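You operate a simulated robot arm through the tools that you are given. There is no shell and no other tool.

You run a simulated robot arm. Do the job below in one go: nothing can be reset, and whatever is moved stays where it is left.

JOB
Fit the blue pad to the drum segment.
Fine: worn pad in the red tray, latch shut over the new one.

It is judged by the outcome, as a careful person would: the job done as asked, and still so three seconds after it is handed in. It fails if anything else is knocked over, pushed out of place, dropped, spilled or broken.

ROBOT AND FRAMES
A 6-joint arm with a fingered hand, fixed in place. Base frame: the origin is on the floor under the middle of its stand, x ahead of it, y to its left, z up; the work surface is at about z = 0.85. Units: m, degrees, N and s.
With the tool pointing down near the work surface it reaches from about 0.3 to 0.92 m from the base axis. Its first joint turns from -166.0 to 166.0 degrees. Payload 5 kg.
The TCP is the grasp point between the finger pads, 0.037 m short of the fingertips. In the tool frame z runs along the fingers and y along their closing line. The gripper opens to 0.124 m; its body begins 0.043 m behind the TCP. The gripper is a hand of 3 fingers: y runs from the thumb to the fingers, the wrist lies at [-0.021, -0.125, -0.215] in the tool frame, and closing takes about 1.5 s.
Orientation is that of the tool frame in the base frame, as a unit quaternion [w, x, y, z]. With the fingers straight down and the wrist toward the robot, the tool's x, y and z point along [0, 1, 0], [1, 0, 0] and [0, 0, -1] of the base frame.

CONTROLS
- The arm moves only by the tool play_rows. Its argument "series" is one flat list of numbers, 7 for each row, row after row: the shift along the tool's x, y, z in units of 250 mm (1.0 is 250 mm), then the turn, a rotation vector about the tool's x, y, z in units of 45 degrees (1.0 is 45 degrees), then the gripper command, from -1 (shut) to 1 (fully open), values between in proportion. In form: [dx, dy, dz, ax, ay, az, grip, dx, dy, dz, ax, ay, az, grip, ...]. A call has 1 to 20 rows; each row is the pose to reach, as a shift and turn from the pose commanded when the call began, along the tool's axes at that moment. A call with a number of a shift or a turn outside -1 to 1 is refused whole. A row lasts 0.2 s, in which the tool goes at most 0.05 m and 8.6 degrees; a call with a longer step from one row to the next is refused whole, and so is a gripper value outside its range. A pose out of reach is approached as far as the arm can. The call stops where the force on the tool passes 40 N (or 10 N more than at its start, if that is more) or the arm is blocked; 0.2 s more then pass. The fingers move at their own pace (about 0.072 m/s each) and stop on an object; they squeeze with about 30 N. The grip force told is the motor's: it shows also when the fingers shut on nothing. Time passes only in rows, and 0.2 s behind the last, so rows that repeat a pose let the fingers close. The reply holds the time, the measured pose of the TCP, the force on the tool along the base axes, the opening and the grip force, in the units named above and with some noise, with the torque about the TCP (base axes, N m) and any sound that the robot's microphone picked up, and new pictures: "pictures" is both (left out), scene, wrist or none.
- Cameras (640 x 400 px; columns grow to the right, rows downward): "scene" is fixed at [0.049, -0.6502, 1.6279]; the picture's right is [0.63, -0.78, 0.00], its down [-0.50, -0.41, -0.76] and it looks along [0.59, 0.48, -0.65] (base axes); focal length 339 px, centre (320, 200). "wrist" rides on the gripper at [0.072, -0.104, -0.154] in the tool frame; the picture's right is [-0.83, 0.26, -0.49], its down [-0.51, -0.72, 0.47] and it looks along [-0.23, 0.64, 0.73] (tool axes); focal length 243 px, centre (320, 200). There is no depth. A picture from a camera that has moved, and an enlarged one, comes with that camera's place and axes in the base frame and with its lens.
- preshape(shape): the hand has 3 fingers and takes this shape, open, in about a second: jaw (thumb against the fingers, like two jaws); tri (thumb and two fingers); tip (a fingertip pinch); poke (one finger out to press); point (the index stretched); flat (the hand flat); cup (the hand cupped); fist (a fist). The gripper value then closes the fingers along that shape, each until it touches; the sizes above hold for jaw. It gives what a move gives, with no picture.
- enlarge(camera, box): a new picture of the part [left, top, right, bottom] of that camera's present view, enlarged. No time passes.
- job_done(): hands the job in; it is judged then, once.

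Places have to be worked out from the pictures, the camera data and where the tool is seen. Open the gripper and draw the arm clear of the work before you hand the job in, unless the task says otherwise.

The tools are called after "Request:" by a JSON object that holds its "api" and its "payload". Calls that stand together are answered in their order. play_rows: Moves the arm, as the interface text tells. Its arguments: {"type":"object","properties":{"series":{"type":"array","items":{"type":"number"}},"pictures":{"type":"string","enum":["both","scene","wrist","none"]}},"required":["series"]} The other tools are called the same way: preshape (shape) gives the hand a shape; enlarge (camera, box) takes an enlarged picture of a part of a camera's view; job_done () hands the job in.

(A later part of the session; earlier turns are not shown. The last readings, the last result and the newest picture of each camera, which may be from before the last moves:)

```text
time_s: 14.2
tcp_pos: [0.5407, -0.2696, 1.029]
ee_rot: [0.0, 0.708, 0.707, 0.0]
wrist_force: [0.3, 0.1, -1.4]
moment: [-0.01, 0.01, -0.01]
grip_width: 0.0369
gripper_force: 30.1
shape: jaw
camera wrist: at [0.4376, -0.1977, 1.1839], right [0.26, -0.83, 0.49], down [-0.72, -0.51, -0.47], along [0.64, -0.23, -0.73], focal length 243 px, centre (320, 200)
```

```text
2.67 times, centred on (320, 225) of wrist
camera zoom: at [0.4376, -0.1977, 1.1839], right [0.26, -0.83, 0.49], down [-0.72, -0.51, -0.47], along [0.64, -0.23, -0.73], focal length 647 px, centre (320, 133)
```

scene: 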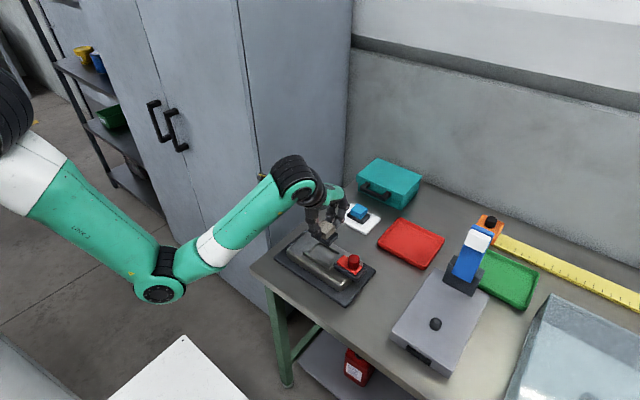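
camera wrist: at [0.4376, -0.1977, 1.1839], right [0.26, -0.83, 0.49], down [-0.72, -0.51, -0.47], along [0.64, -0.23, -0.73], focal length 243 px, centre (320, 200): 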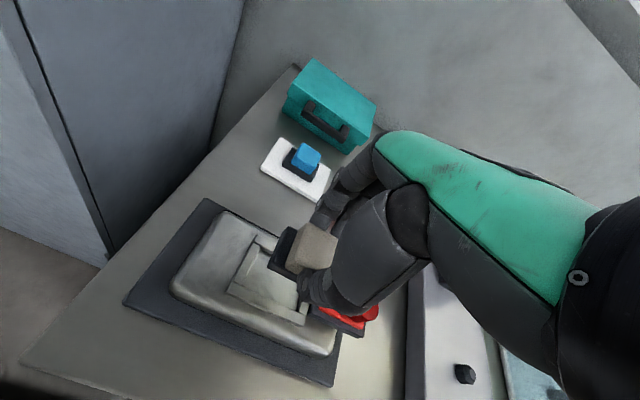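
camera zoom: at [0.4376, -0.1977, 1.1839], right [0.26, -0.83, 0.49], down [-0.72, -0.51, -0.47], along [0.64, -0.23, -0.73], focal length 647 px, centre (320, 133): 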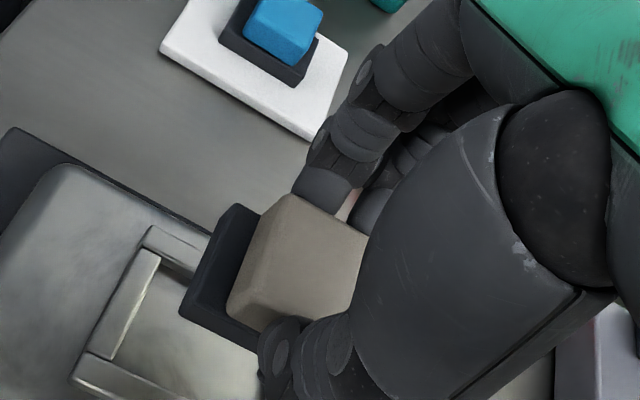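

The worn pad came out level. I'll carry it over to above the red tray centre near (0.767, -0.424), keeping the height.

Request:
{"api": "play_rows", "payload": {"series": [-0.05, 0.07, 0, 0, 0, 0, -1, -0.13, 0.19, 0, 0, 0, 0, -1, -0.22, 0.32, 0, 0, 0, 0, -1, -0.31, 0.45, 0, 0, 0, 0, -1, -0.4, 0.58, 0, 0, 0, 0, -1, -0.48, 0.71, 0, 0, 0, 0, -1, -0.56, 0.82, 0, 0, 0, 0, -1, -0.616, 0.904, 0, 0, 0, 0, -1, -0.616, 0.904, 0, 0, 0, 0, -1], "pictures": "both"}}

Request:
{"api": "enlarge", "payload": {"camera": "scene", "box": [340, 160, 480, 280]}}

Request:
{"api": "enlarge", "payload": {"camera": "wrist", "box": [160, 150, 440, 325]}}

```text
time_s: 16.2
tcp_pos: [0.7663, -0.4251, 1.03]
ee_rot: [-0.001, 0.707, 0.707, 0.0]
wrist_force: [-0.3, -0.5, -0.8]
moment: [0.01, 0.04, -0.01]
grip_width: 0.0366
gripper_force: 29.8
shape: jaw
camera wrist: at [0.663, -0.3518, 1.1839], right [0.26, -0.83, 0.49], down [-0.72, -0.51, -0.47], along [0.64, -0.23, -0.73], focal length 243 px, centre (320, 200)
```

scene: 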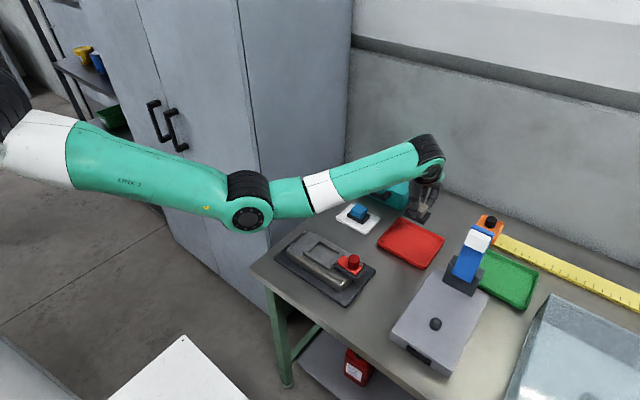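
wrist: 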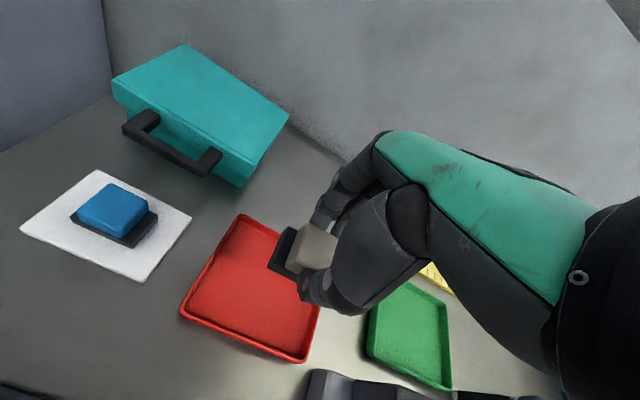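

```text
3.33 times, centred on (410, 220) of scene
camera zoom: at [0.049, -0.6502, 1.6279], right [0.63, -0.78, 0.0], down [-0.5, -0.41, -0.76], along [0.59, 0.48, -0.65], focal length 1130 px, centre (20, 133)
```

zoom: 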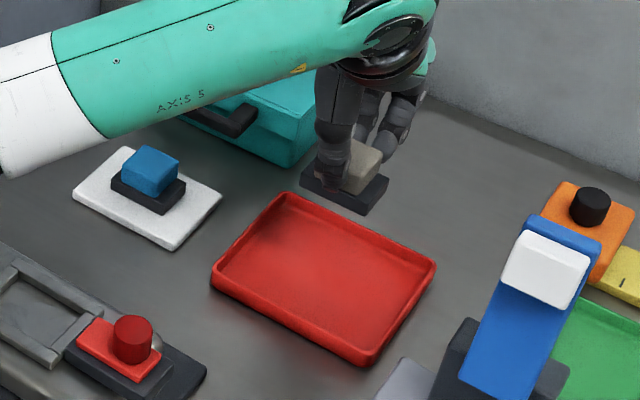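

```text
2.29 times, centred on (300, 238) of wrist
camera zoom: at [0.663, -0.3518, 1.1839], right [0.26, -0.83, 0.49], down [-0.72, -0.51, -0.47], along [0.64, -0.23, -0.73], focal length 555 px, centre (366, 114)
```

zoom: 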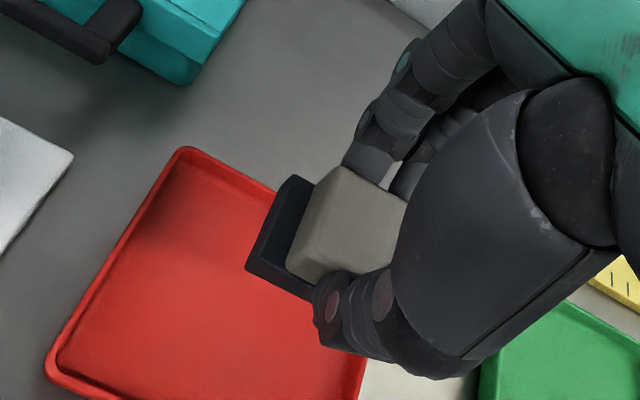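

The tray centre agrees at (0.768, -0.424). I'll lower the pad to about 15 mm above the tray floor.

Request:
{"api": "play_rows", "payload": {"series": [0, 0, 0.08, 0, 0, 0, -1, 0, 0, 0.18, 0, 0, 0, -1, 0, 0, 0.28, 0, 0, 0, -1, 0, 0, 0.36, 0, 0, 0, -1, 0, 0, 0.42, 0, 0, 0, -1, 0, 0, 0.42, 0, 0, 0, -1], "pictures": "both"}}

Request:
{"api": "enlarge", "payload": {"camera": "scene", "box": [360, 180, 480, 280]}}

Request:
{"api": "enlarge", "payload": {"camera": "wrist", "box": [160, 150, 440, 325]}}

```text
time_s: 17.6
tcp_pos: [0.7671, -0.4256, 0.9247]
ee_rot: [0.0, 0.707, 0.708, 0.001]
wrist_force: [0.4, 0.4, -0.5]
moment: [0.04, 0.0, 0.01]
grip_width: 0.0364
gripper_force: 29.6
shape: jaw
camera wrist: at [0.6637, -0.352, 1.0787], right [0.26, -0.83, 0.49], down [-0.72, -0.51, -0.47], along [0.64, -0.23, -0.73], focal length 243 px, centre (320, 200)
```

scene: 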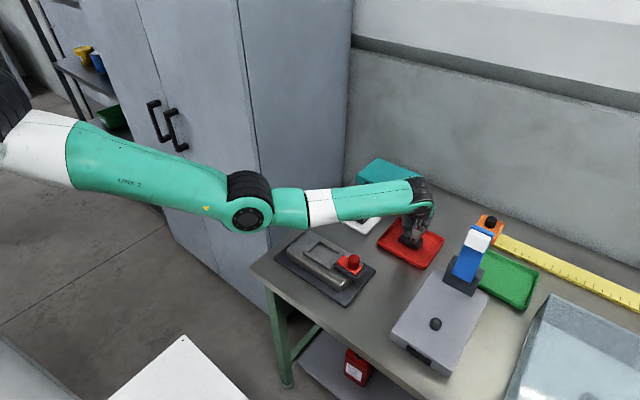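
wrist: 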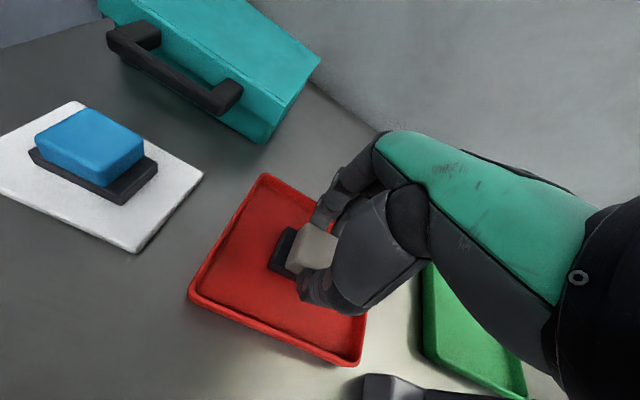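

```text
4.00 times, centred on (420, 230) of scene
camera zoom: at [0.049, -0.6502, 1.6279], right [0.63, -0.78, 0.0], down [-0.5, -0.41, -0.76], along [0.59, 0.48, -0.65], focal length 1356 px, centre (-80, 80)
```

zoom: 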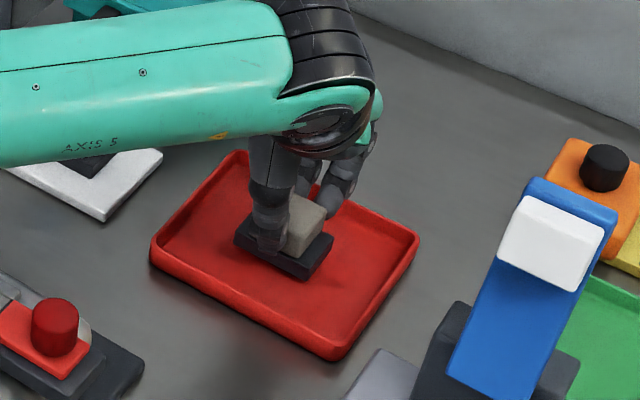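

```text
2.29 times, centred on (300, 238) of wrist
camera zoom: at [0.6637, -0.352, 1.0787], right [0.26, -0.83, 0.49], down [-0.72, -0.51, -0.47], along [0.64, -0.23, -0.73], focal length 555 px, centre (366, 114)
```

zoom: 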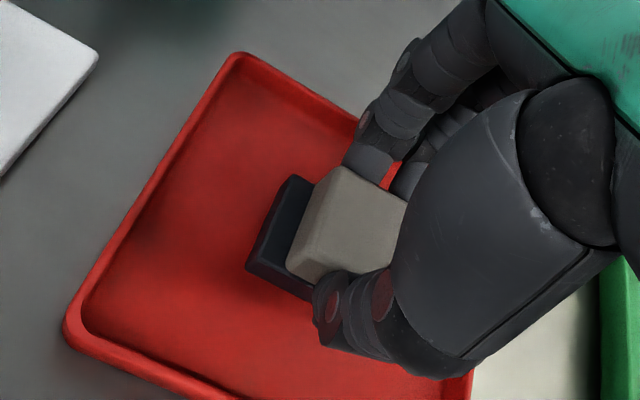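

The pad is centred over the tray. I'll lower it in small steps, watching for contact force.

Request:
{"api": "play_rows", "payload": {"series": [0, 0, 0.012, 0, 0, 0, -1, 0, 0, 0.024, 0, 0, 0, -1, 0, 0, 0.032, 0, 0, 0, -1, 0, 0, 0.032, 0, 0, 0, -1], "pictures": "none"}}

```text
time_s: 18.6
tcp_pos: [0.7688, -0.4241, 0.9176]
ee_rot: [0.0, 0.707, 0.707, 0.0]
wrist_force: [0.7, 0.5, -2.2]
moment: [0.01, 0.0, 0.02]
grip_width: 0.0365
gripper_force: 29.7
shape: jaw
```

No clear contact yet at z = 0.9176. I'll continue in 1–2 mm steps.

Request:
{"api": "play_rows", "payload": {"series": [0, 0, 0.006, 0, 0, 0, -1, 0, 0, 0.012, 0, 0, 0, -1, 0, 0, 0.012, 0, 0, 0, -1], "pictures": "none"}}

Request:
{"api": "play_rows", "payload": {"series": [0, 0, 0.006, 0, 0, 0, -1, 0, 0, 0.012, 0, 0, 0, -1, 0, 0, 0.012, 0, 0, 0, -1], "pictures": "scene"}}

Request:
{"api": "enlarge", "payload": {"camera": "scene", "box": [380, 200, 460, 270]}}

```text
time_s: 19.4
tcp_pos: [0.7677, -0.4253, 0.9143]
ee_rot: [0.001, 0.707, 0.707, 0.0]
wrist_force: [-1.0, 0.3, 3.5]
moment: [-0.01, -0.08, 0.02]
grip_width: 0.0367
gripper_force: 30.0
shape: jaw
```

```text
time_s: 20.2
tcp_pos: [0.7676, -0.4245, 0.9144]
ee_rot: [0.002, 0.707, 0.707, 0.0]
wrist_force: [-3.6, 1.1, 21.4]
moment: [0.07, 0.16, 0.0]
grip_width: 0.0374
gripper_force: 29.8
shape: jaw
```

scene: 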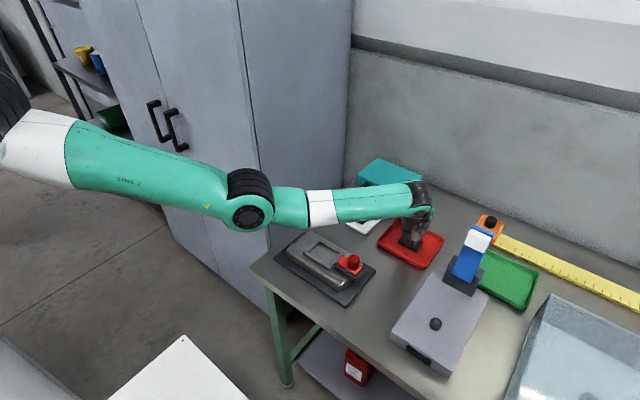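

```text
5.71 times, centred on (420, 235) of scene
camera zoom: at [0.049, -0.6502, 1.6279], right [0.63, -0.78, 0.0], down [-0.5, -0.41, -0.76], along [0.59, 0.48, -0.65], focal length 1938 px, centre (-251, 0)
```

zoom: 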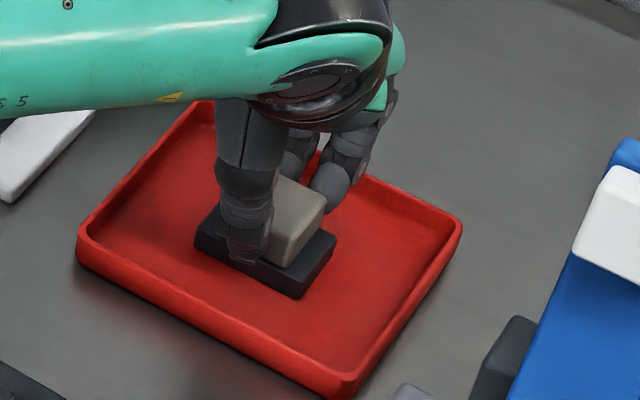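

The pad is on the tray floor (21 N at z = 0.914). I'll relax the press, open the fingers, and lift straight up.

Request:
{"api": "play_rows", "payload": {"series": [0, 0, -0.01, 0, 0, 0, -1, 0, 0, -0.01, 0, 0, 0, -0.7, 0, 0, -0.01, 0, 0, 0, -0.3, 0, 0, -0.01, 0, 0, 0, 0.1, 0, 0, -0.01, 0, 0, 0, 0.1, 0, 0, -0.08, 0, 0, 0, 0.1, 0, 0, -0.2, 0, 0, 0, 0.1, 0, 0, -0.36, 0, 0, 0, 0.1, 0, 0, -0.5, 0, 0, 0, 0.1], "pictures": "both"}}

Request:
{"api": "enlarge", "payload": {"camera": "scene", "box": [360, 190, 460, 270]}}

Request:
{"api": "enlarge", "payload": {"camera": "wrist", "box": [0, 150, 240, 300]}}

```text
time_s: 22.2
tcp_pos: [0.7673, -0.4236, 1.0362]
ee_rot: [-0.001, 0.707, 0.707, -0.001]
wrist_force: [0.0, 0.0, 0.7]
moment: [-0.01, -0.03, 0.01]
grip_width: 0.0677
gripper_force: 0.1
shape: jaw
camera wrist: at [0.6637, -0.3514, 1.1902], right [0.26, -0.83, 0.49], down [-0.72, -0.51, -0.47], along [0.64, -0.23, -0.73], focal length 243 px, centre (320, 200)
```

scene: 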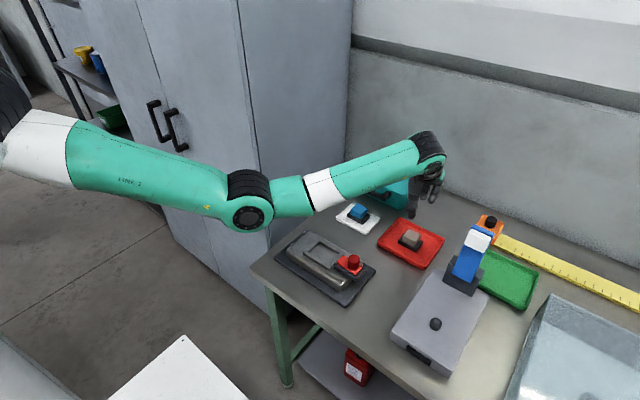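
wrist: 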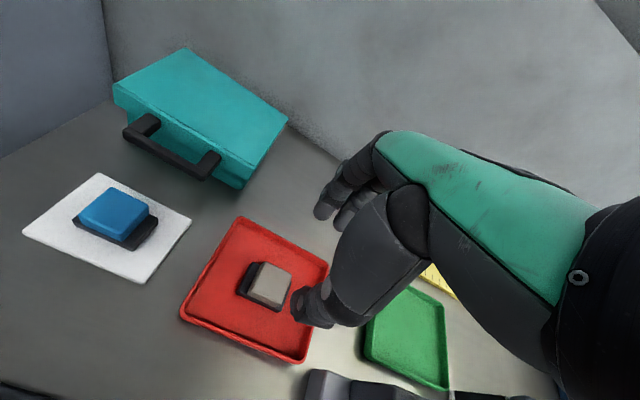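

```text
5.00 times, centred on (410, 230) of scene
camera zoom: at [0.049, -0.6502, 1.6279], right [0.63, -0.78, 0.0], down [-0.5, -0.41, -0.76], along [0.59, 0.48, -0.65], focal length 1696 px, centre (-130, 50)
```

zoom: 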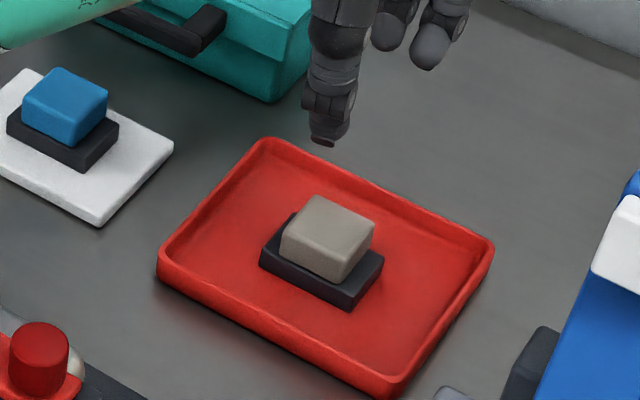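

```text
2.67 times, centred on (120, 225) of wrist
camera zoom: at [0.6637, -0.3514, 1.1902], right [0.26, -0.83, 0.49], down [-0.72, -0.51, -0.47], along [0.64, -0.23, -0.73], focal length 647 px, centre (853, 133)
```

zoom: 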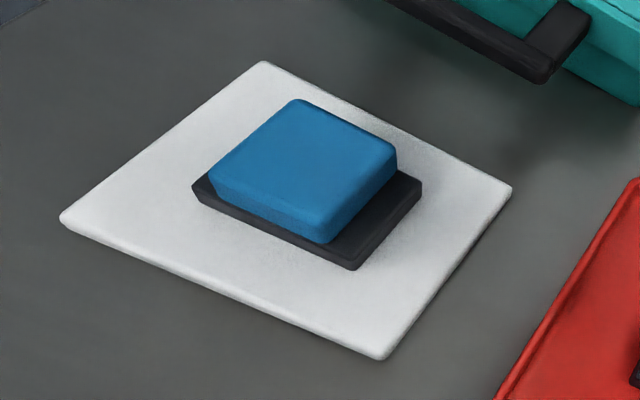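

The worn pad lies flat in the red tray. The blue pad looks aligned with the base axes, centred near (0.763, -0.236). The toolbox handle (x ≈ 0.82–0.84, y -0.20 to -0.285) is too close to it for fingers on the +x side, so I'll turn the hand 90° to close along y, wrist toward +y, while moving above the pad.

Request:
{"api": "play_rows", "payload": {"series": [0, 0, -0.08, 0, 0, 0.05, 0.1, 0.06, 0, -0.12, 0, 0, 0.15, 0.1, 0.15, 0, -0.12, 0, 0, 0.3, 0.1, 0.25, 0, -0.12, 0, 0, 0.45, 0.1, 0.37, 0, -0.12, 0, 0, 0.6, 0.1, 0.5, -0.01, -0.12, 0, 0, 0.75, 0.1, 0.63, -0.016, -0.12, 0, 0, 0.9, 0.1, 0.752, -0.016, -0.12, 0, 0, 1, 0.1], "pictures": "both"}}

```text
time_s: 24.0
tcp_pos: [0.7627, -0.2354, 1.0665]
ee_rot: [0.0, 0.924, 0.382, 0.0]
wrist_force: [-0.3, 0.7, 0.1]
moment: [0.01, -0.02, -0.02]
grip_width: 0.0679
gripper_force: 0.1
shape: jaw
camera wrist: at [0.741, -0.1104, 1.2204], right [-0.4, -0.77, 0.49], down [-0.87, 0.15, -0.47], along [0.29, -0.62, -0.73], focal length 243 px, centre (320, 200)
```

scene: 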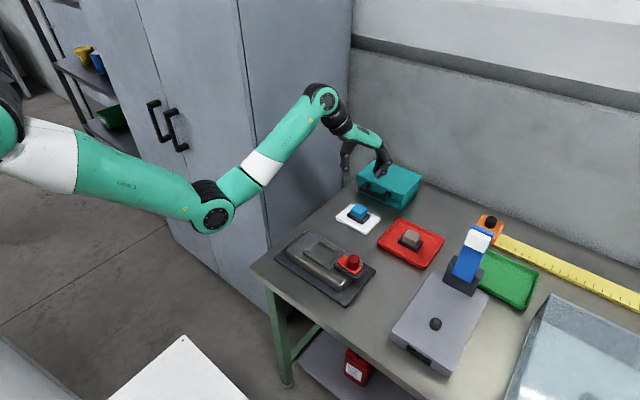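
wrist: 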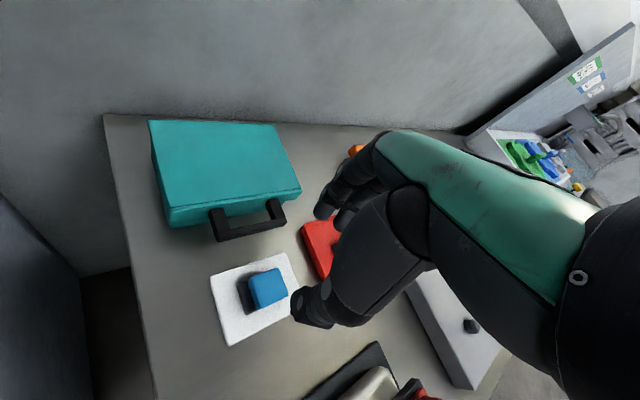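

The turn goes the right way (wrist swinging to +y). I'll complete the second 45°.

Request:
{"api": "play_rows", "payload": {"series": [0, 0, 0, 0, 0, 0.15, 0.1, 0, 0, 0, 0, 0, 0.3, 0.1, 0, 0, 0, 0, 0, 0.45, 0.1, 0, 0, 0, 0, 0, 0.6, 0.1, 0, 0, 0, 0, 0, 0.75, 0.1, 0, 0, 0, 0, 0, 0.9, 0.1, 0, 0, 0, 0, 0, 1, 0.1, 0, 0, 0, 0, 0, 1, 0.1], "pictures": "both"}}

Request:
{"api": "enlarge", "payload": {"camera": "wrist", "box": [180, 170, 404, 310]}}

Request:
{"api": "enlarge", "payload": {"camera": "scene", "box": [320, 130, 440, 240]}}

```text
time_s: 25.8
tcp_pos: [0.7629, -0.2372, 1.0664]
ee_rot: [0.0, 1.0, 0.0, 0.0]
wrist_force: [-0.4, -0.4, 0.3]
moment: [0.0, 0.03, 0.03]
grip_width: 0.0678
gripper_force: 0.0
shape: jaw
camera wrist: at [0.8362, -0.1325, 1.2203], right [-0.83, -0.26, 0.49], down [-0.51, 0.72, -0.47], along [-0.23, -0.64, -0.73], focal length 243 px, centre (320, 200)
```

scene: 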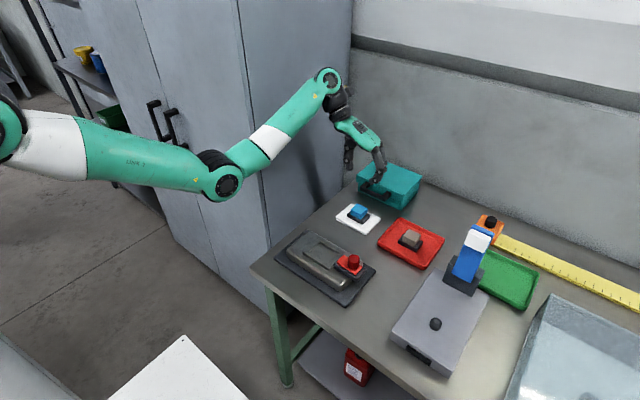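
wrist: 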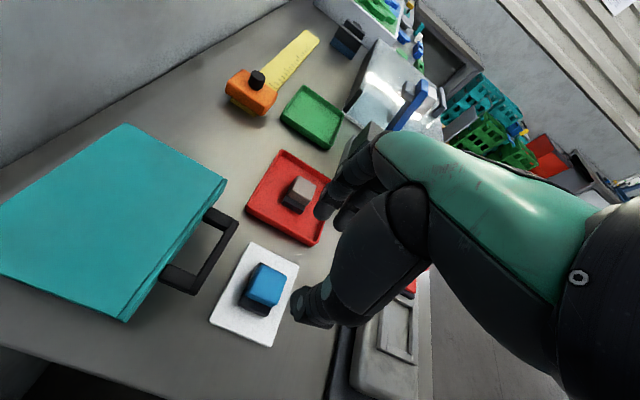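

```text
2.86 times, centred on (292, 240) of wrist
camera zoom: at [0.8362, -0.1325, 1.2203], right [-0.83, -0.26, 0.49], down [-0.51, 0.72, -0.47], along [-0.23, -0.64, -0.73], focal length 693 px, centre (400, 86)
```

zoom: 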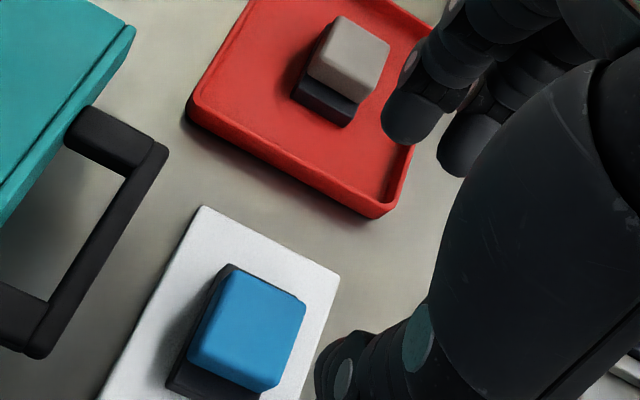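

```text
3.64 times, centred on (380, 185) of scene
camera zoom: at [0.049, -0.6502, 1.6279], right [0.63, -0.78, 0.0], down [-0.5, -0.41, -0.76], along [0.59, 0.48, -0.65], focal length 1233 px, centre (102, 254)
```

zoom: 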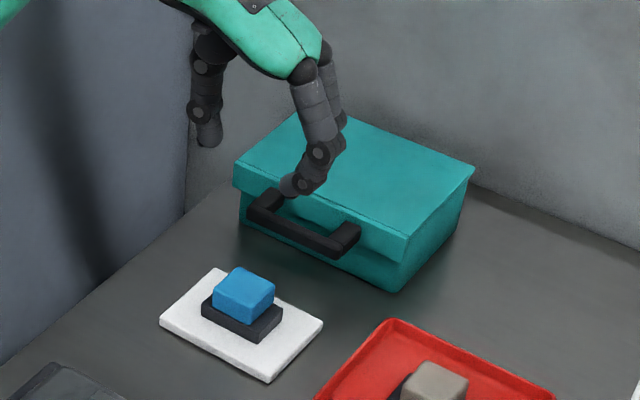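

The hand is now turned with closing along y. The blue block sits near (0.762, -0.238), and the handle is about 30 mm clear of the fingers in x. I'll descend to z ≈ 0.95 and check.

Request:
{"api": "play_rows", "payload": {"series": [0, 0.003, 0.1, 0, 0, 0, 0.1, 0, 0.003, 0.22, 0, 0, 0, 0.1, 0, 0.003, 0.34, 0, 0, 0, 0.1, 0, 0.003, 0.42, 0, 0, 0, 0.1, 0, 0.003, 0.46, 0, 0, 0, 0.1, 0, 0.003, 0.46, 0, 0, 0, 0.1], "pictures": "both"}}

Request:
{"api": "enlarge", "payload": {"camera": "wrist", "box": [200, 170, 424, 310]}}

Request:
{"api": "enlarge", "payload": {"camera": "scene", "box": [320, 150, 420, 240]}}

```text
time_s: 27.2
tcp_pos: [0.7633, -0.2378, 0.9511]
ee_rot: [0.0, 1.0, 0.0, 0.0]
wrist_force: [-0.2, 0.4, -0.4]
moment: [0.01, 0.0, 0.0]
grip_width: 0.0679
gripper_force: 0.0
shape: jaw
camera wrist: at [0.8362, -0.1329, 1.1056], right [-0.83, -0.26, 0.49], down [-0.51, 0.72, -0.47], along [-0.23, -0.64, -0.73], focal length 243 px, centre (320, 200)
```

scene: 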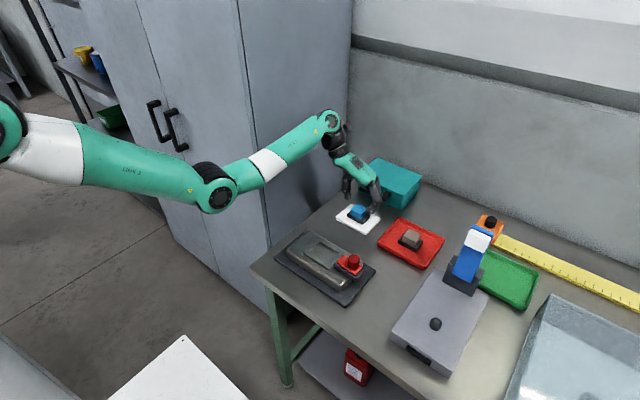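
wrist: 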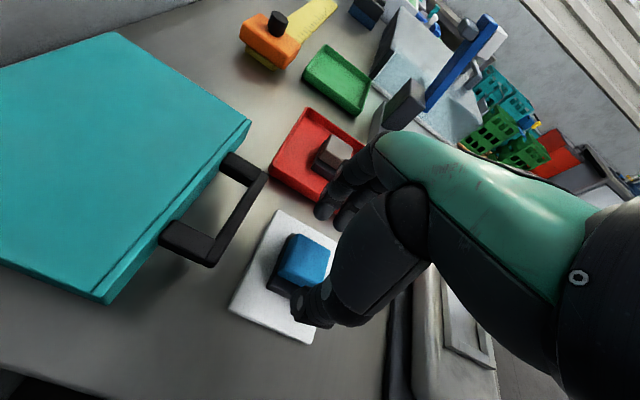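

```text
2.86 times, centred on (312, 240) of wrist
camera zoom: at [0.8362, -0.1329, 1.1056], right [-0.83, -0.26, 0.49], down [-0.51, 0.72, -0.47], along [-0.23, -0.64, -0.73], focal length 693 px, centre (343, 86)
```

zoom: 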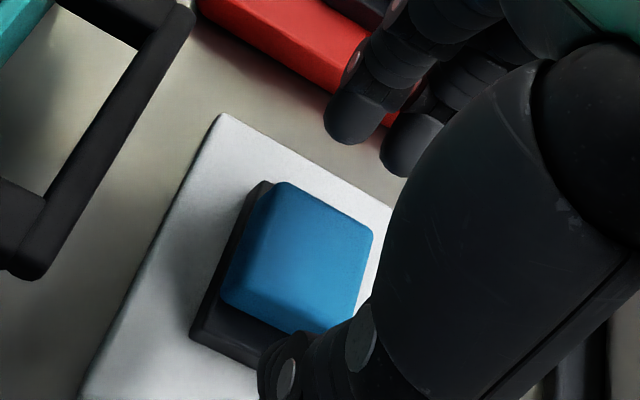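

```text
4.44 times, centred on (370, 195) of scene
camera zoom: at [0.049, -0.6502, 1.6279], right [0.63, -0.78, 0.0], down [-0.5, -0.41, -0.76], along [0.59, 0.48, -0.65], focal length 1507 px, centre (98, 222)
```

zoom: 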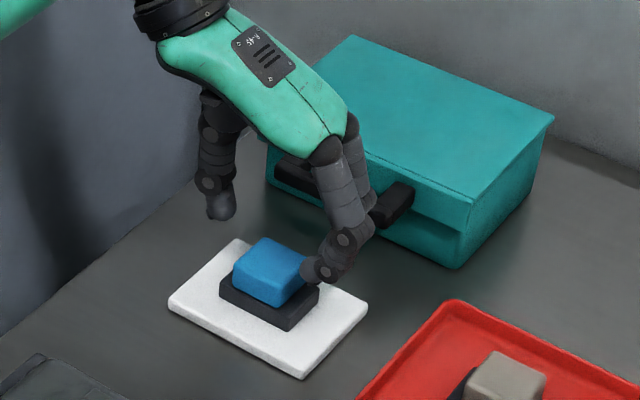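

The blue block sits between the thumb and fingers, and the handle is well clear. I'll descend slowly to the grip height of about z = 0.916.

Request:
{"api": "play_rows", "payload": {"series": [0, 0, 0.04, 0, 0, 0, 0.1, 0, 0, 0.08, 0, 0, 0, 0.1, 0, 0, 0.11, 0, 0, 0, 0.1, 0, 0, 0.13, 0, 0, 0, 0.1, 0, 0, 0.142, 0, 0, 0, 0.1, 0, 0, 0.142, 0, 0, 0, 0.1], "pictures": "both"}}

Request:
{"api": "enlarge", "payload": {"camera": "wrist", "box": [200, 150, 440, 300]}}

Request:
{"api": "enlarge", "payload": {"camera": "scene", "box": [320, 160, 410, 240]}}

```text
time_s: 28.6
tcp_pos: [0.7628, -0.2372, 0.9155]
ee_rot: [0.001, 1.0, -0.001, -0.001]
wrist_force: [0.0, -0.1, -0.6]
moment: [0.0, 0.0, 0.02]
grip_width: 0.0675
gripper_force: 0.1
shape: jaw
camera wrist: at [0.8363, -0.133, 1.0699], right [-0.83, -0.26, 0.49], down [-0.51, 0.72, -0.47], along [-0.23, -0.64, -0.73], focal length 243 px, centre (320, 200)
```

scene: 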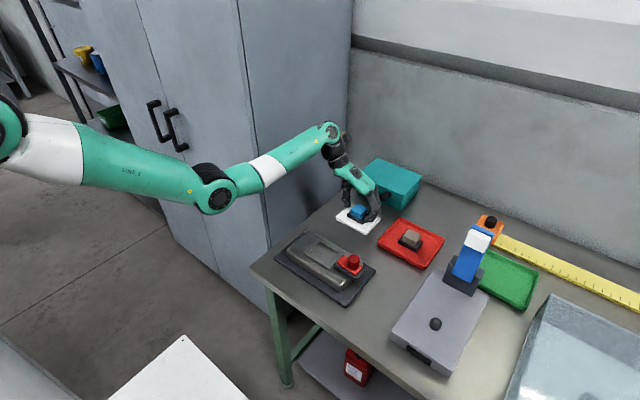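
wrist: 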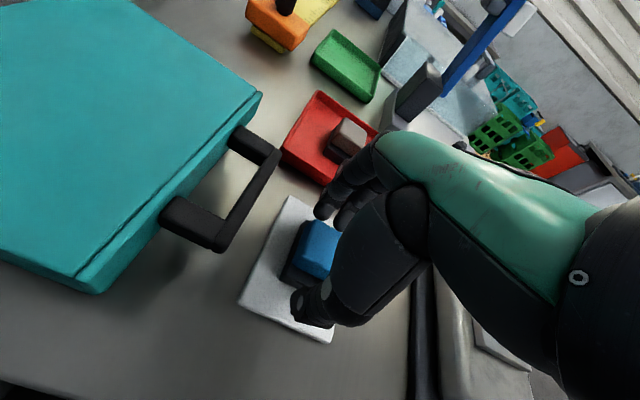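

```text
2.67 times, centred on (320, 225) of wrist
camera zoom: at [0.8363, -0.133, 1.0699], right [-0.83, -0.26, 0.49], down [-0.51, 0.72, -0.47], along [-0.23, -0.64, -0.73], focal length 647 px, centre (320, 133)
```

zoom: 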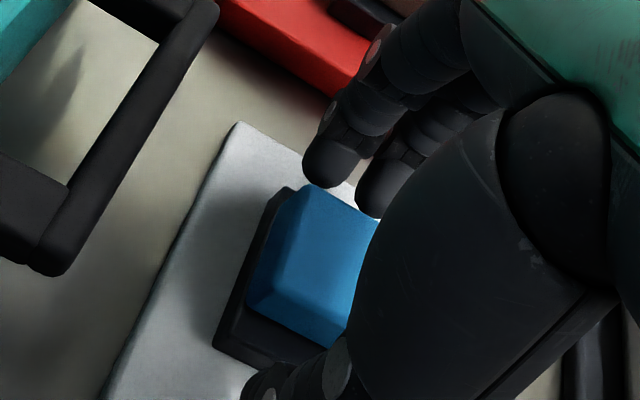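

```text
5.00 times, centred on (365, 200) of scene
camera zoom: at [0.049, -0.6502, 1.6279], right [0.63, -0.78, 0.0], down [-0.5, -0.41, -0.76], along [0.59, 0.48, -0.65], focal length 1696 px, centre (95, 200)
```

zoom: 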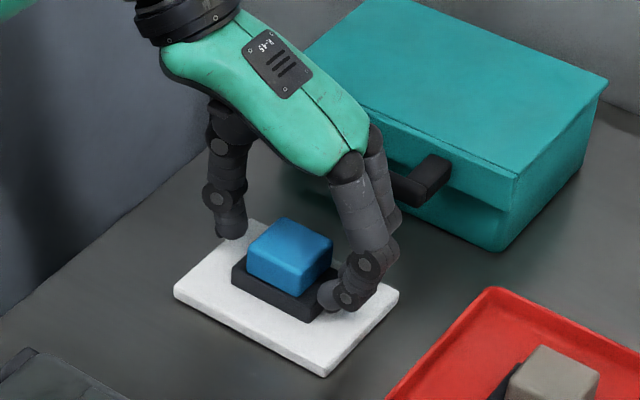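

The block is between the fingers, offset a few mm toward -x of the TCP. I'll shift 3 mm toward -x and close gently on the block.

Request:
{"api": "play_rows", "payload": {"series": [-0.006, 0, 0, 0, 0, 0, 0.1, -0.012, 0, 0, 0, 0, 0, 0.1, -0.012, 0, 0, 0, 0, 0, -0.1, -0.012, 0, 0, 0, 0, 0, -0.3, -0.012, 0, 0, 0, 0, 0, -0.45, -0.012, 0, 0, 0, 0, 0, -0.7, -0.012, 0, 0, 0, 0, 0, -1, -0.012, 0, 0, 0, 0, 0, -1, -0.012, 0, 0, 0, 0, 0, -1], "pictures": "both"}}

Request:
{"api": "enlarge", "payload": {"camera": "wrist", "box": [200, 150, 440, 300]}}

Request:
{"api": "enlarge", "payload": {"camera": "scene", "box": [320, 160, 410, 240]}}

```text
time_s: 30.6
tcp_pos: [0.7604, -0.2368, 0.9158]
ee_rot: [0.0, 1.0, 0.0, 0.0]
wrist_force: [-0.5, 1.4, 1.9]
moment: [-0.04, 0.04, -0.03]
grip_width: 0.0402
gripper_force: 29.4
shape: jaw
camera wrist: at [0.833, -0.1331, 1.0702], right [-0.83, -0.26, 0.49], down [-0.51, 0.72, -0.47], along [-0.23, -0.64, -0.73], focal length 243 px, centre (320, 200)
```

scene: 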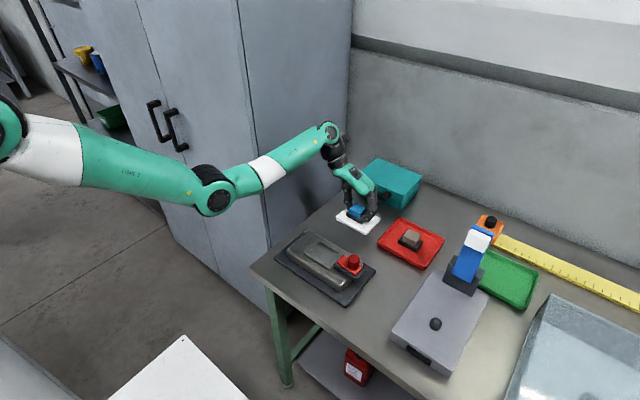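
wrist: 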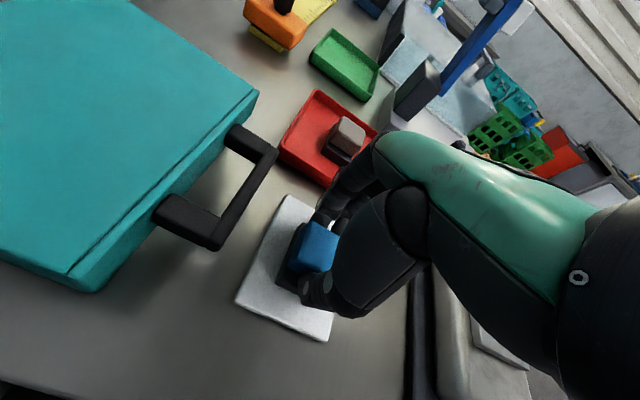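

```text
2.67 times, centred on (320, 225) of wrist
camera zoom: at [0.833, -0.1331, 1.0702], right [-0.83, -0.26, 0.49], down [-0.51, 0.72, -0.47], along [-0.23, -0.64, -0.73], focal length 647 px, centre (320, 133)
```

zoom: 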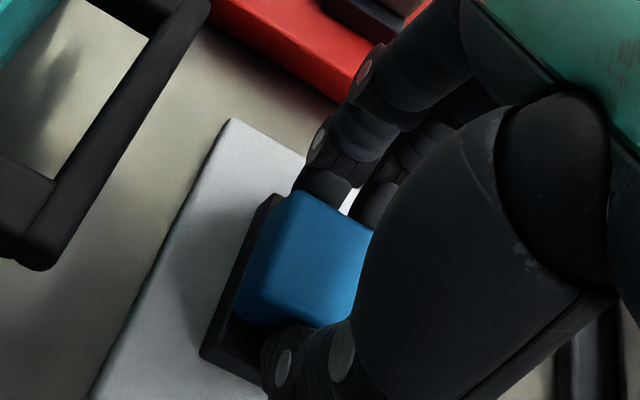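

```text
5.00 times, centred on (365, 200) of scene
camera zoom: at [0.049, -0.6502, 1.6279], right [0.63, -0.78, 0.0], down [-0.5, -0.41, -0.76], along [0.59, 0.48, -0.65], focal length 1696 px, centre (95, 200)
```

zoom: 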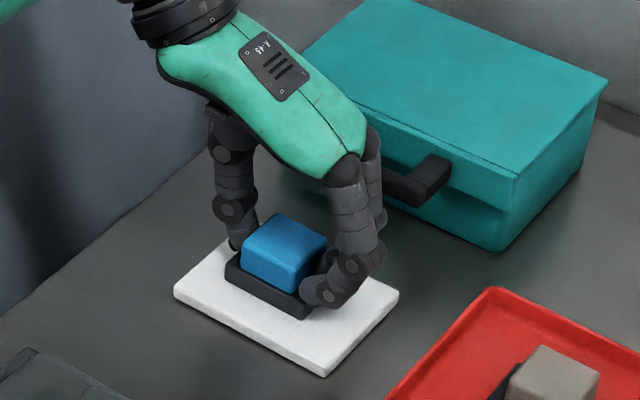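

Gripped at 40 mm width, 29 N. I'll lift slowly 60 mm and check that only the pad comes up.

Request:
{"api": "play_rows", "payload": {"series": [0, 0, -0.02, 0, 0, 0, -1, 0, 0, -0.05, 0, 0, 0, -1, 0, 0, -0.1, 0, 0, 0, -1, 0, 0, -0.16, 0, 0, 0, -1, 0, 0, -0.24, 0, 0, 0, -1, 0, 0, -0.34, 0, 0, 0, -1, 0, 0, -0.44, 0, 0, 0, -1], "pictures": "both"}}

Request:
{"api": "enlarge", "payload": {"camera": "wrist", "box": [200, 150, 440, 300]}}

Request:
{"api": "enlarge", "payload": {"camera": "scene", "box": [310, 120, 420, 240]}}

```text
time_s: 32.2
tcp_pos: [0.7603, -0.2373, 1.0277]
ee_rot: [0.0, 1.0, 0.0, 0.0]
wrist_force: [-0.1, 0.3, -0.4]
moment: [0.02, 0.02, -0.01]
grip_width: 0.0402
gripper_force: 30.3
shape: jaw
camera wrist: at [0.8333, -0.1334, 1.1812], right [-0.83, -0.26, 0.49], down [-0.51, 0.72, -0.47], along [-0.23, -0.64, -0.73], focal length 243 px, centre (320, 200)
```

scene: 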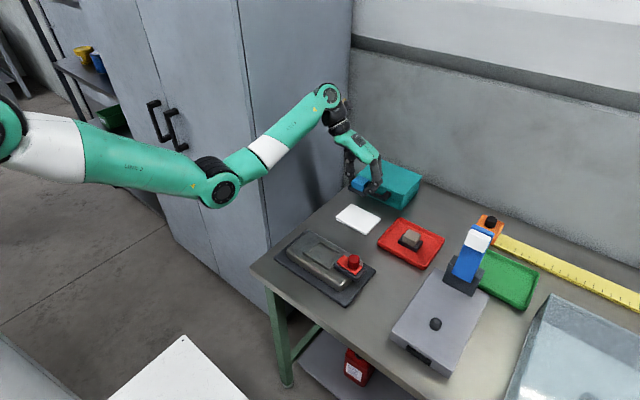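
wrist: 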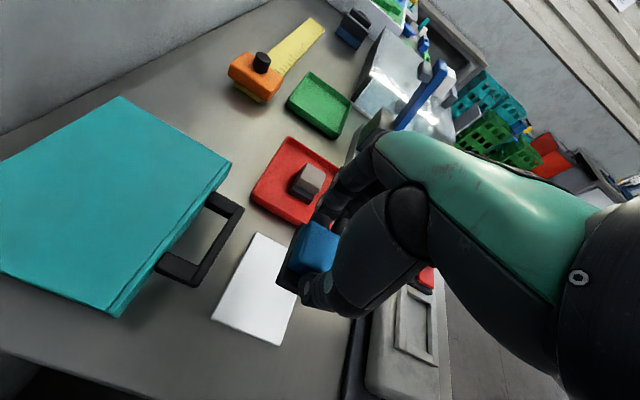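

```text
2.67 times, centred on (320, 225) of wrist
camera zoom: at [0.8333, -0.1334, 1.1812], right [-0.83, -0.26, 0.49], down [-0.51, 0.72, -0.47], along [-0.23, -0.64, -0.73], focal length 647 px, centre (320, 133)
```

zoom: 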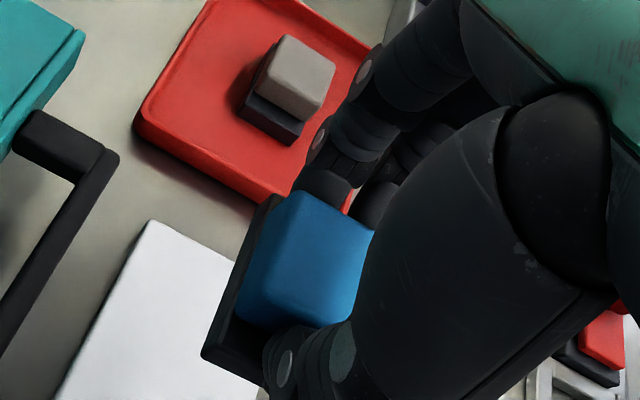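

```text
3.33 times, centred on (365, 180) of scene
camera zoom: at [0.049, -0.6502, 1.6279], right [0.63, -0.78, 0.0], down [-0.5, -0.41, -0.76], along [0.59, 0.48, -0.65], focal length 1130 px, centre (170, 267)
```

zoom: 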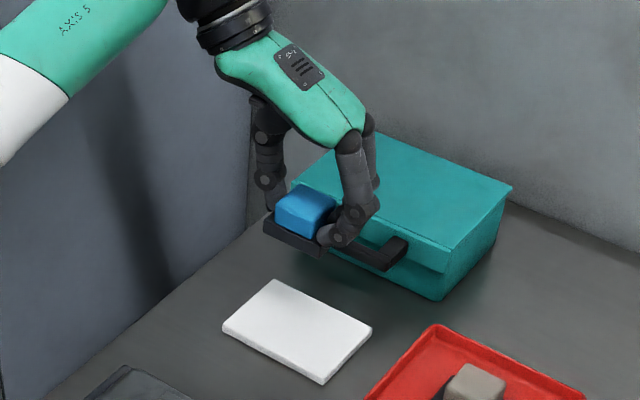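

The pad lifted cleanly and the card stayed put. I'll carry it level to above the pocket; the block is about 3.5 mm toward -x of the TCP, so the target TCP is about (0.5435, -0.270).

Request:
{"api": "play_rows", "payload": {"series": [-0.06, 0.01, -0.03, 0, 0, 0, -1, -0.18, 0.03, -0.05, 0, 0, 0, -1, -0.32, 0.05, -0.05, 0, 0, 0, -1, -0.46, 0.07, -0.05, 0, 0, 0, -1, -0.6, 0.09, -0.05, 0, 0, 0, -1, -0.73, 0.11, -0.05, 0, 0, 0, -1, -0.82, 0.125, -0.05, 0, 0, 0, -1, -0.867, 0.131, -0.05, 0, 0, 0, -1, -0.867, 0.131, -0.05, 0, 0, 0, -1], "pictures": "both"}}

Request:
{"api": "enlarge", "payload": {"camera": "wrist", "box": [200, 150, 440, 300]}}

Request:
{"api": "enlarge", "payload": {"camera": "scene", "box": [280, 190, 400, 290]}}

```text
time_s: 34.2
tcp_pos: [0.5425, -0.2704, 1.0383]
ee_rot: [0.0, 1.0, 0.0, 0.0]
wrist_force: [-0.5, 0.5, -1.1]
moment: [0.02, 0.0, 0.01]
grip_width: 0.0381
gripper_force: 29.7
shape: jaw
camera wrist: at [0.6156, -0.1657, 1.193], right [-0.83, -0.26, 0.49], down [-0.51, 0.72, -0.47], along [-0.23, -0.64, -0.73], focal length 243 px, centre (320, 200)
```

scene: 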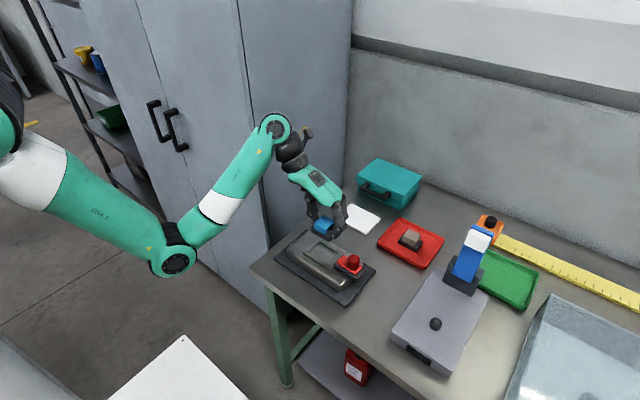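
wrist: 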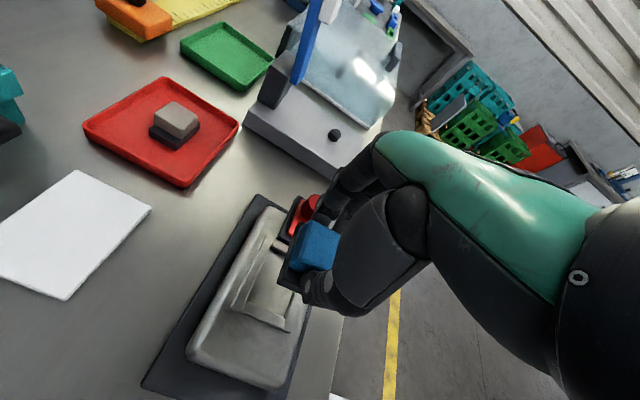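

```text
2.67 times, centred on (320, 225) of wrist
camera zoom: at [0.6156, -0.1657, 1.193], right [-0.83, -0.26, 0.49], down [-0.51, 0.72, -0.47], along [-0.23, -0.64, -0.73], focal length 647 px, centre (320, 133)
```

zoom: 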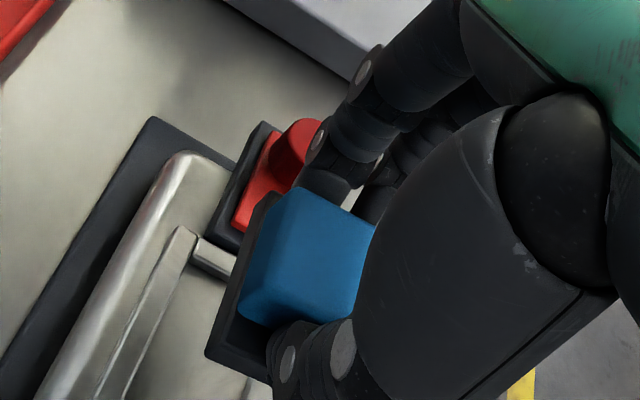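

```text
4.00 times, centred on (340, 240) of scene
camera zoom: at [0.049, -0.6502, 1.6279], right [0.63, -0.78, 0.0], down [-0.5, -0.41, -0.76], along [0.59, 0.48, -0.65], focal length 1356 px, centre (240, 40)
```

zoom: 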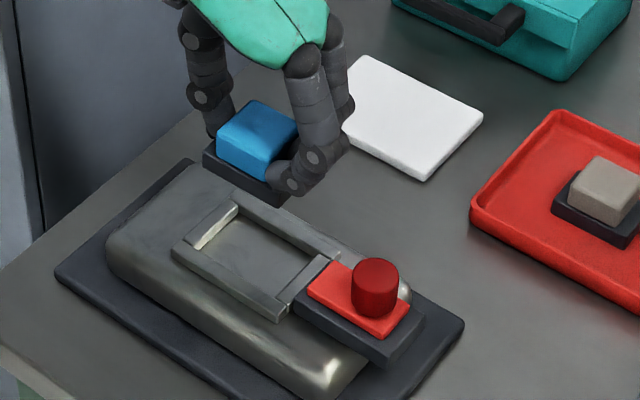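

The pad is above the pocket. I'll zoom tightly to check its yaw and lateral alignment with the rails.

Request:
{"api": "enlarge", "payload": {"camera": "wrist", "box": [230, 190, 358, 310]}}

Request:
{"api": "enlarge", "payload": {"camera": "scene", "box": [310, 205, 382, 265]}}

```text
3.33 times, centred on (294, 250) of wrist
camera zoom: at [0.6156, -0.1657, 1.193], right [-0.83, -0.26, 0.49], down [-0.51, 0.72, -0.47], along [-0.23, -0.64, -0.73], focal length 809 px, centre (407, 33)
```

zoom: 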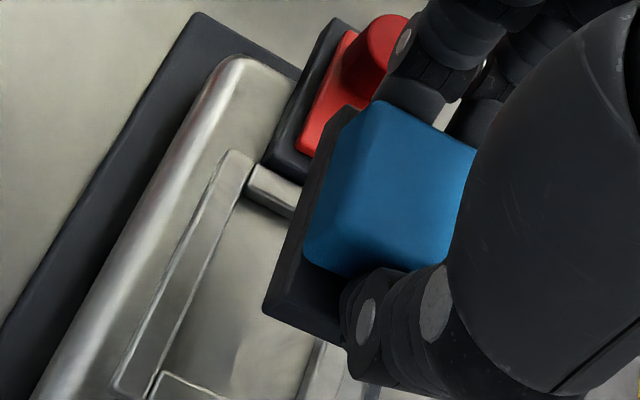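

```text
6.67 times, centred on (346, 235) of scene
camera zoom: at [0.049, -0.6502, 1.6279], right [0.63, -0.78, 0.0], down [-0.5, -0.41, -0.76], along [0.59, 0.48, -0.65], focal length 2261 px, centre (147, -33)
```

zoom: 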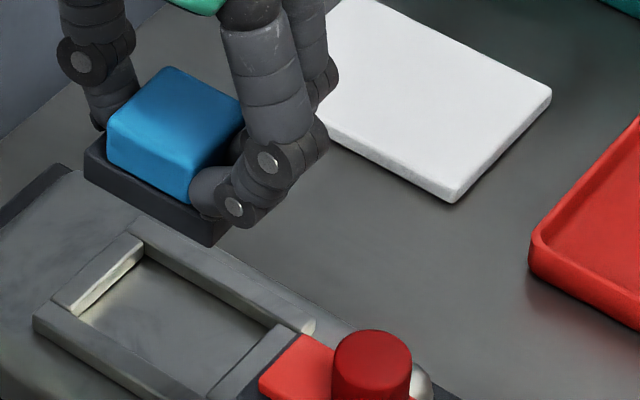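

Request:
{"api": "enlarge", "payload": {"camera": "scene", "box": [318, 235, 366, 275]}}

Request:
{"api": "enlarge", "payload": {"camera": "scene", "box": [316, 210, 364, 250]}}

```text
10.00 times, centred on (342, 255) of scene
camera zoom: at [0.049, -0.6502, 1.6279], right [0.63, -0.78, 0.0], down [-0.5, -0.41, -0.76], along [0.59, 0.48, -0.65], focal length 3391 px, centre (100, -350)
```

zoom: 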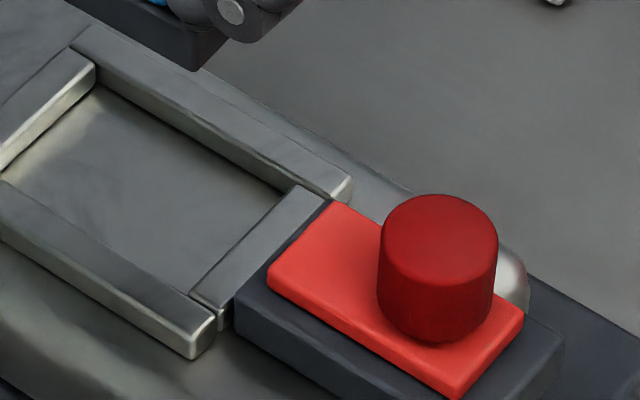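

```text
10.00 times, centred on (340, 230) of scene
camera zoom: at [0.049, -0.6502, 1.6279], right [0.63, -0.78, 0.0], down [-0.5, -0.41, -0.76], along [0.59, 0.48, -0.65], focal length 3391 px, centre (120, -100)
```

zoom: 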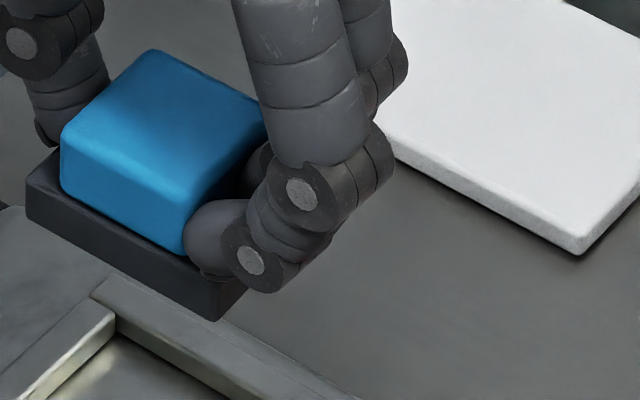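

The pad looks slightly yawed in the hand (the grip width settled from 40.2 to 38.1 mm). I'll zoom in more to measure it.

Request:
{"api": "enlarge", "payload": {"camera": "wrist", "box": [264, 215, 328, 295]}}

Request:
{"api": "enlarge", "payload": {"camera": "scene", "box": [318, 222, 350, 246]}}

```text
5.00 times, centred on (296, 255) of wrist
camera zoom: at [0.6156, -0.1657, 1.193], right [-0.83, -0.26, 0.49], down [-0.51, 0.72, -0.47], along [-0.23, -0.64, -0.73], focal length 1213 px, centre (440, -75)
```

zoom: 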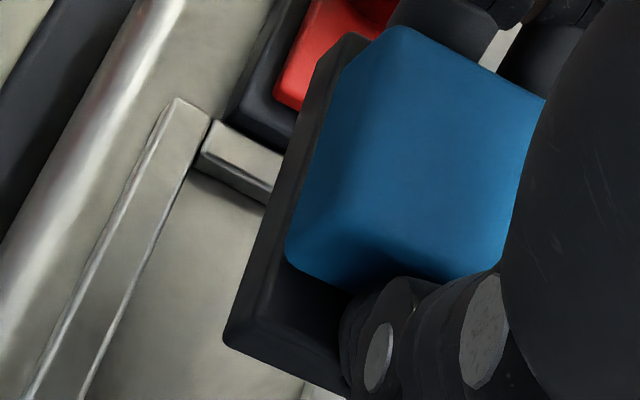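

```text
16.00 times, centred on (334, 234) of scene
camera zoom: at [0.049, -0.6502, 1.6279], right [0.63, -0.78, 0.0], down [-0.5, -0.41, -0.76], along [0.59, 0.48, -0.65], focal length 5426 px, centre (96, -344)
```

zoom: 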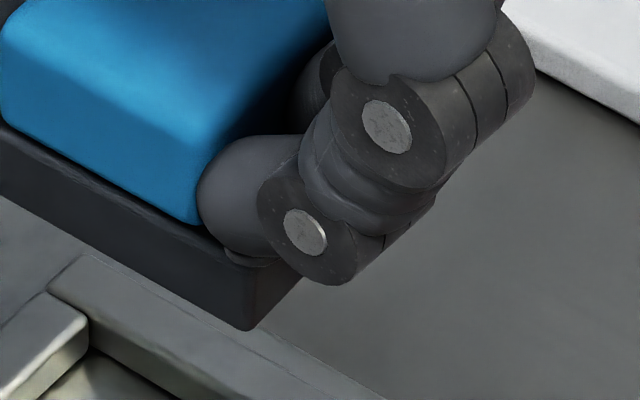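

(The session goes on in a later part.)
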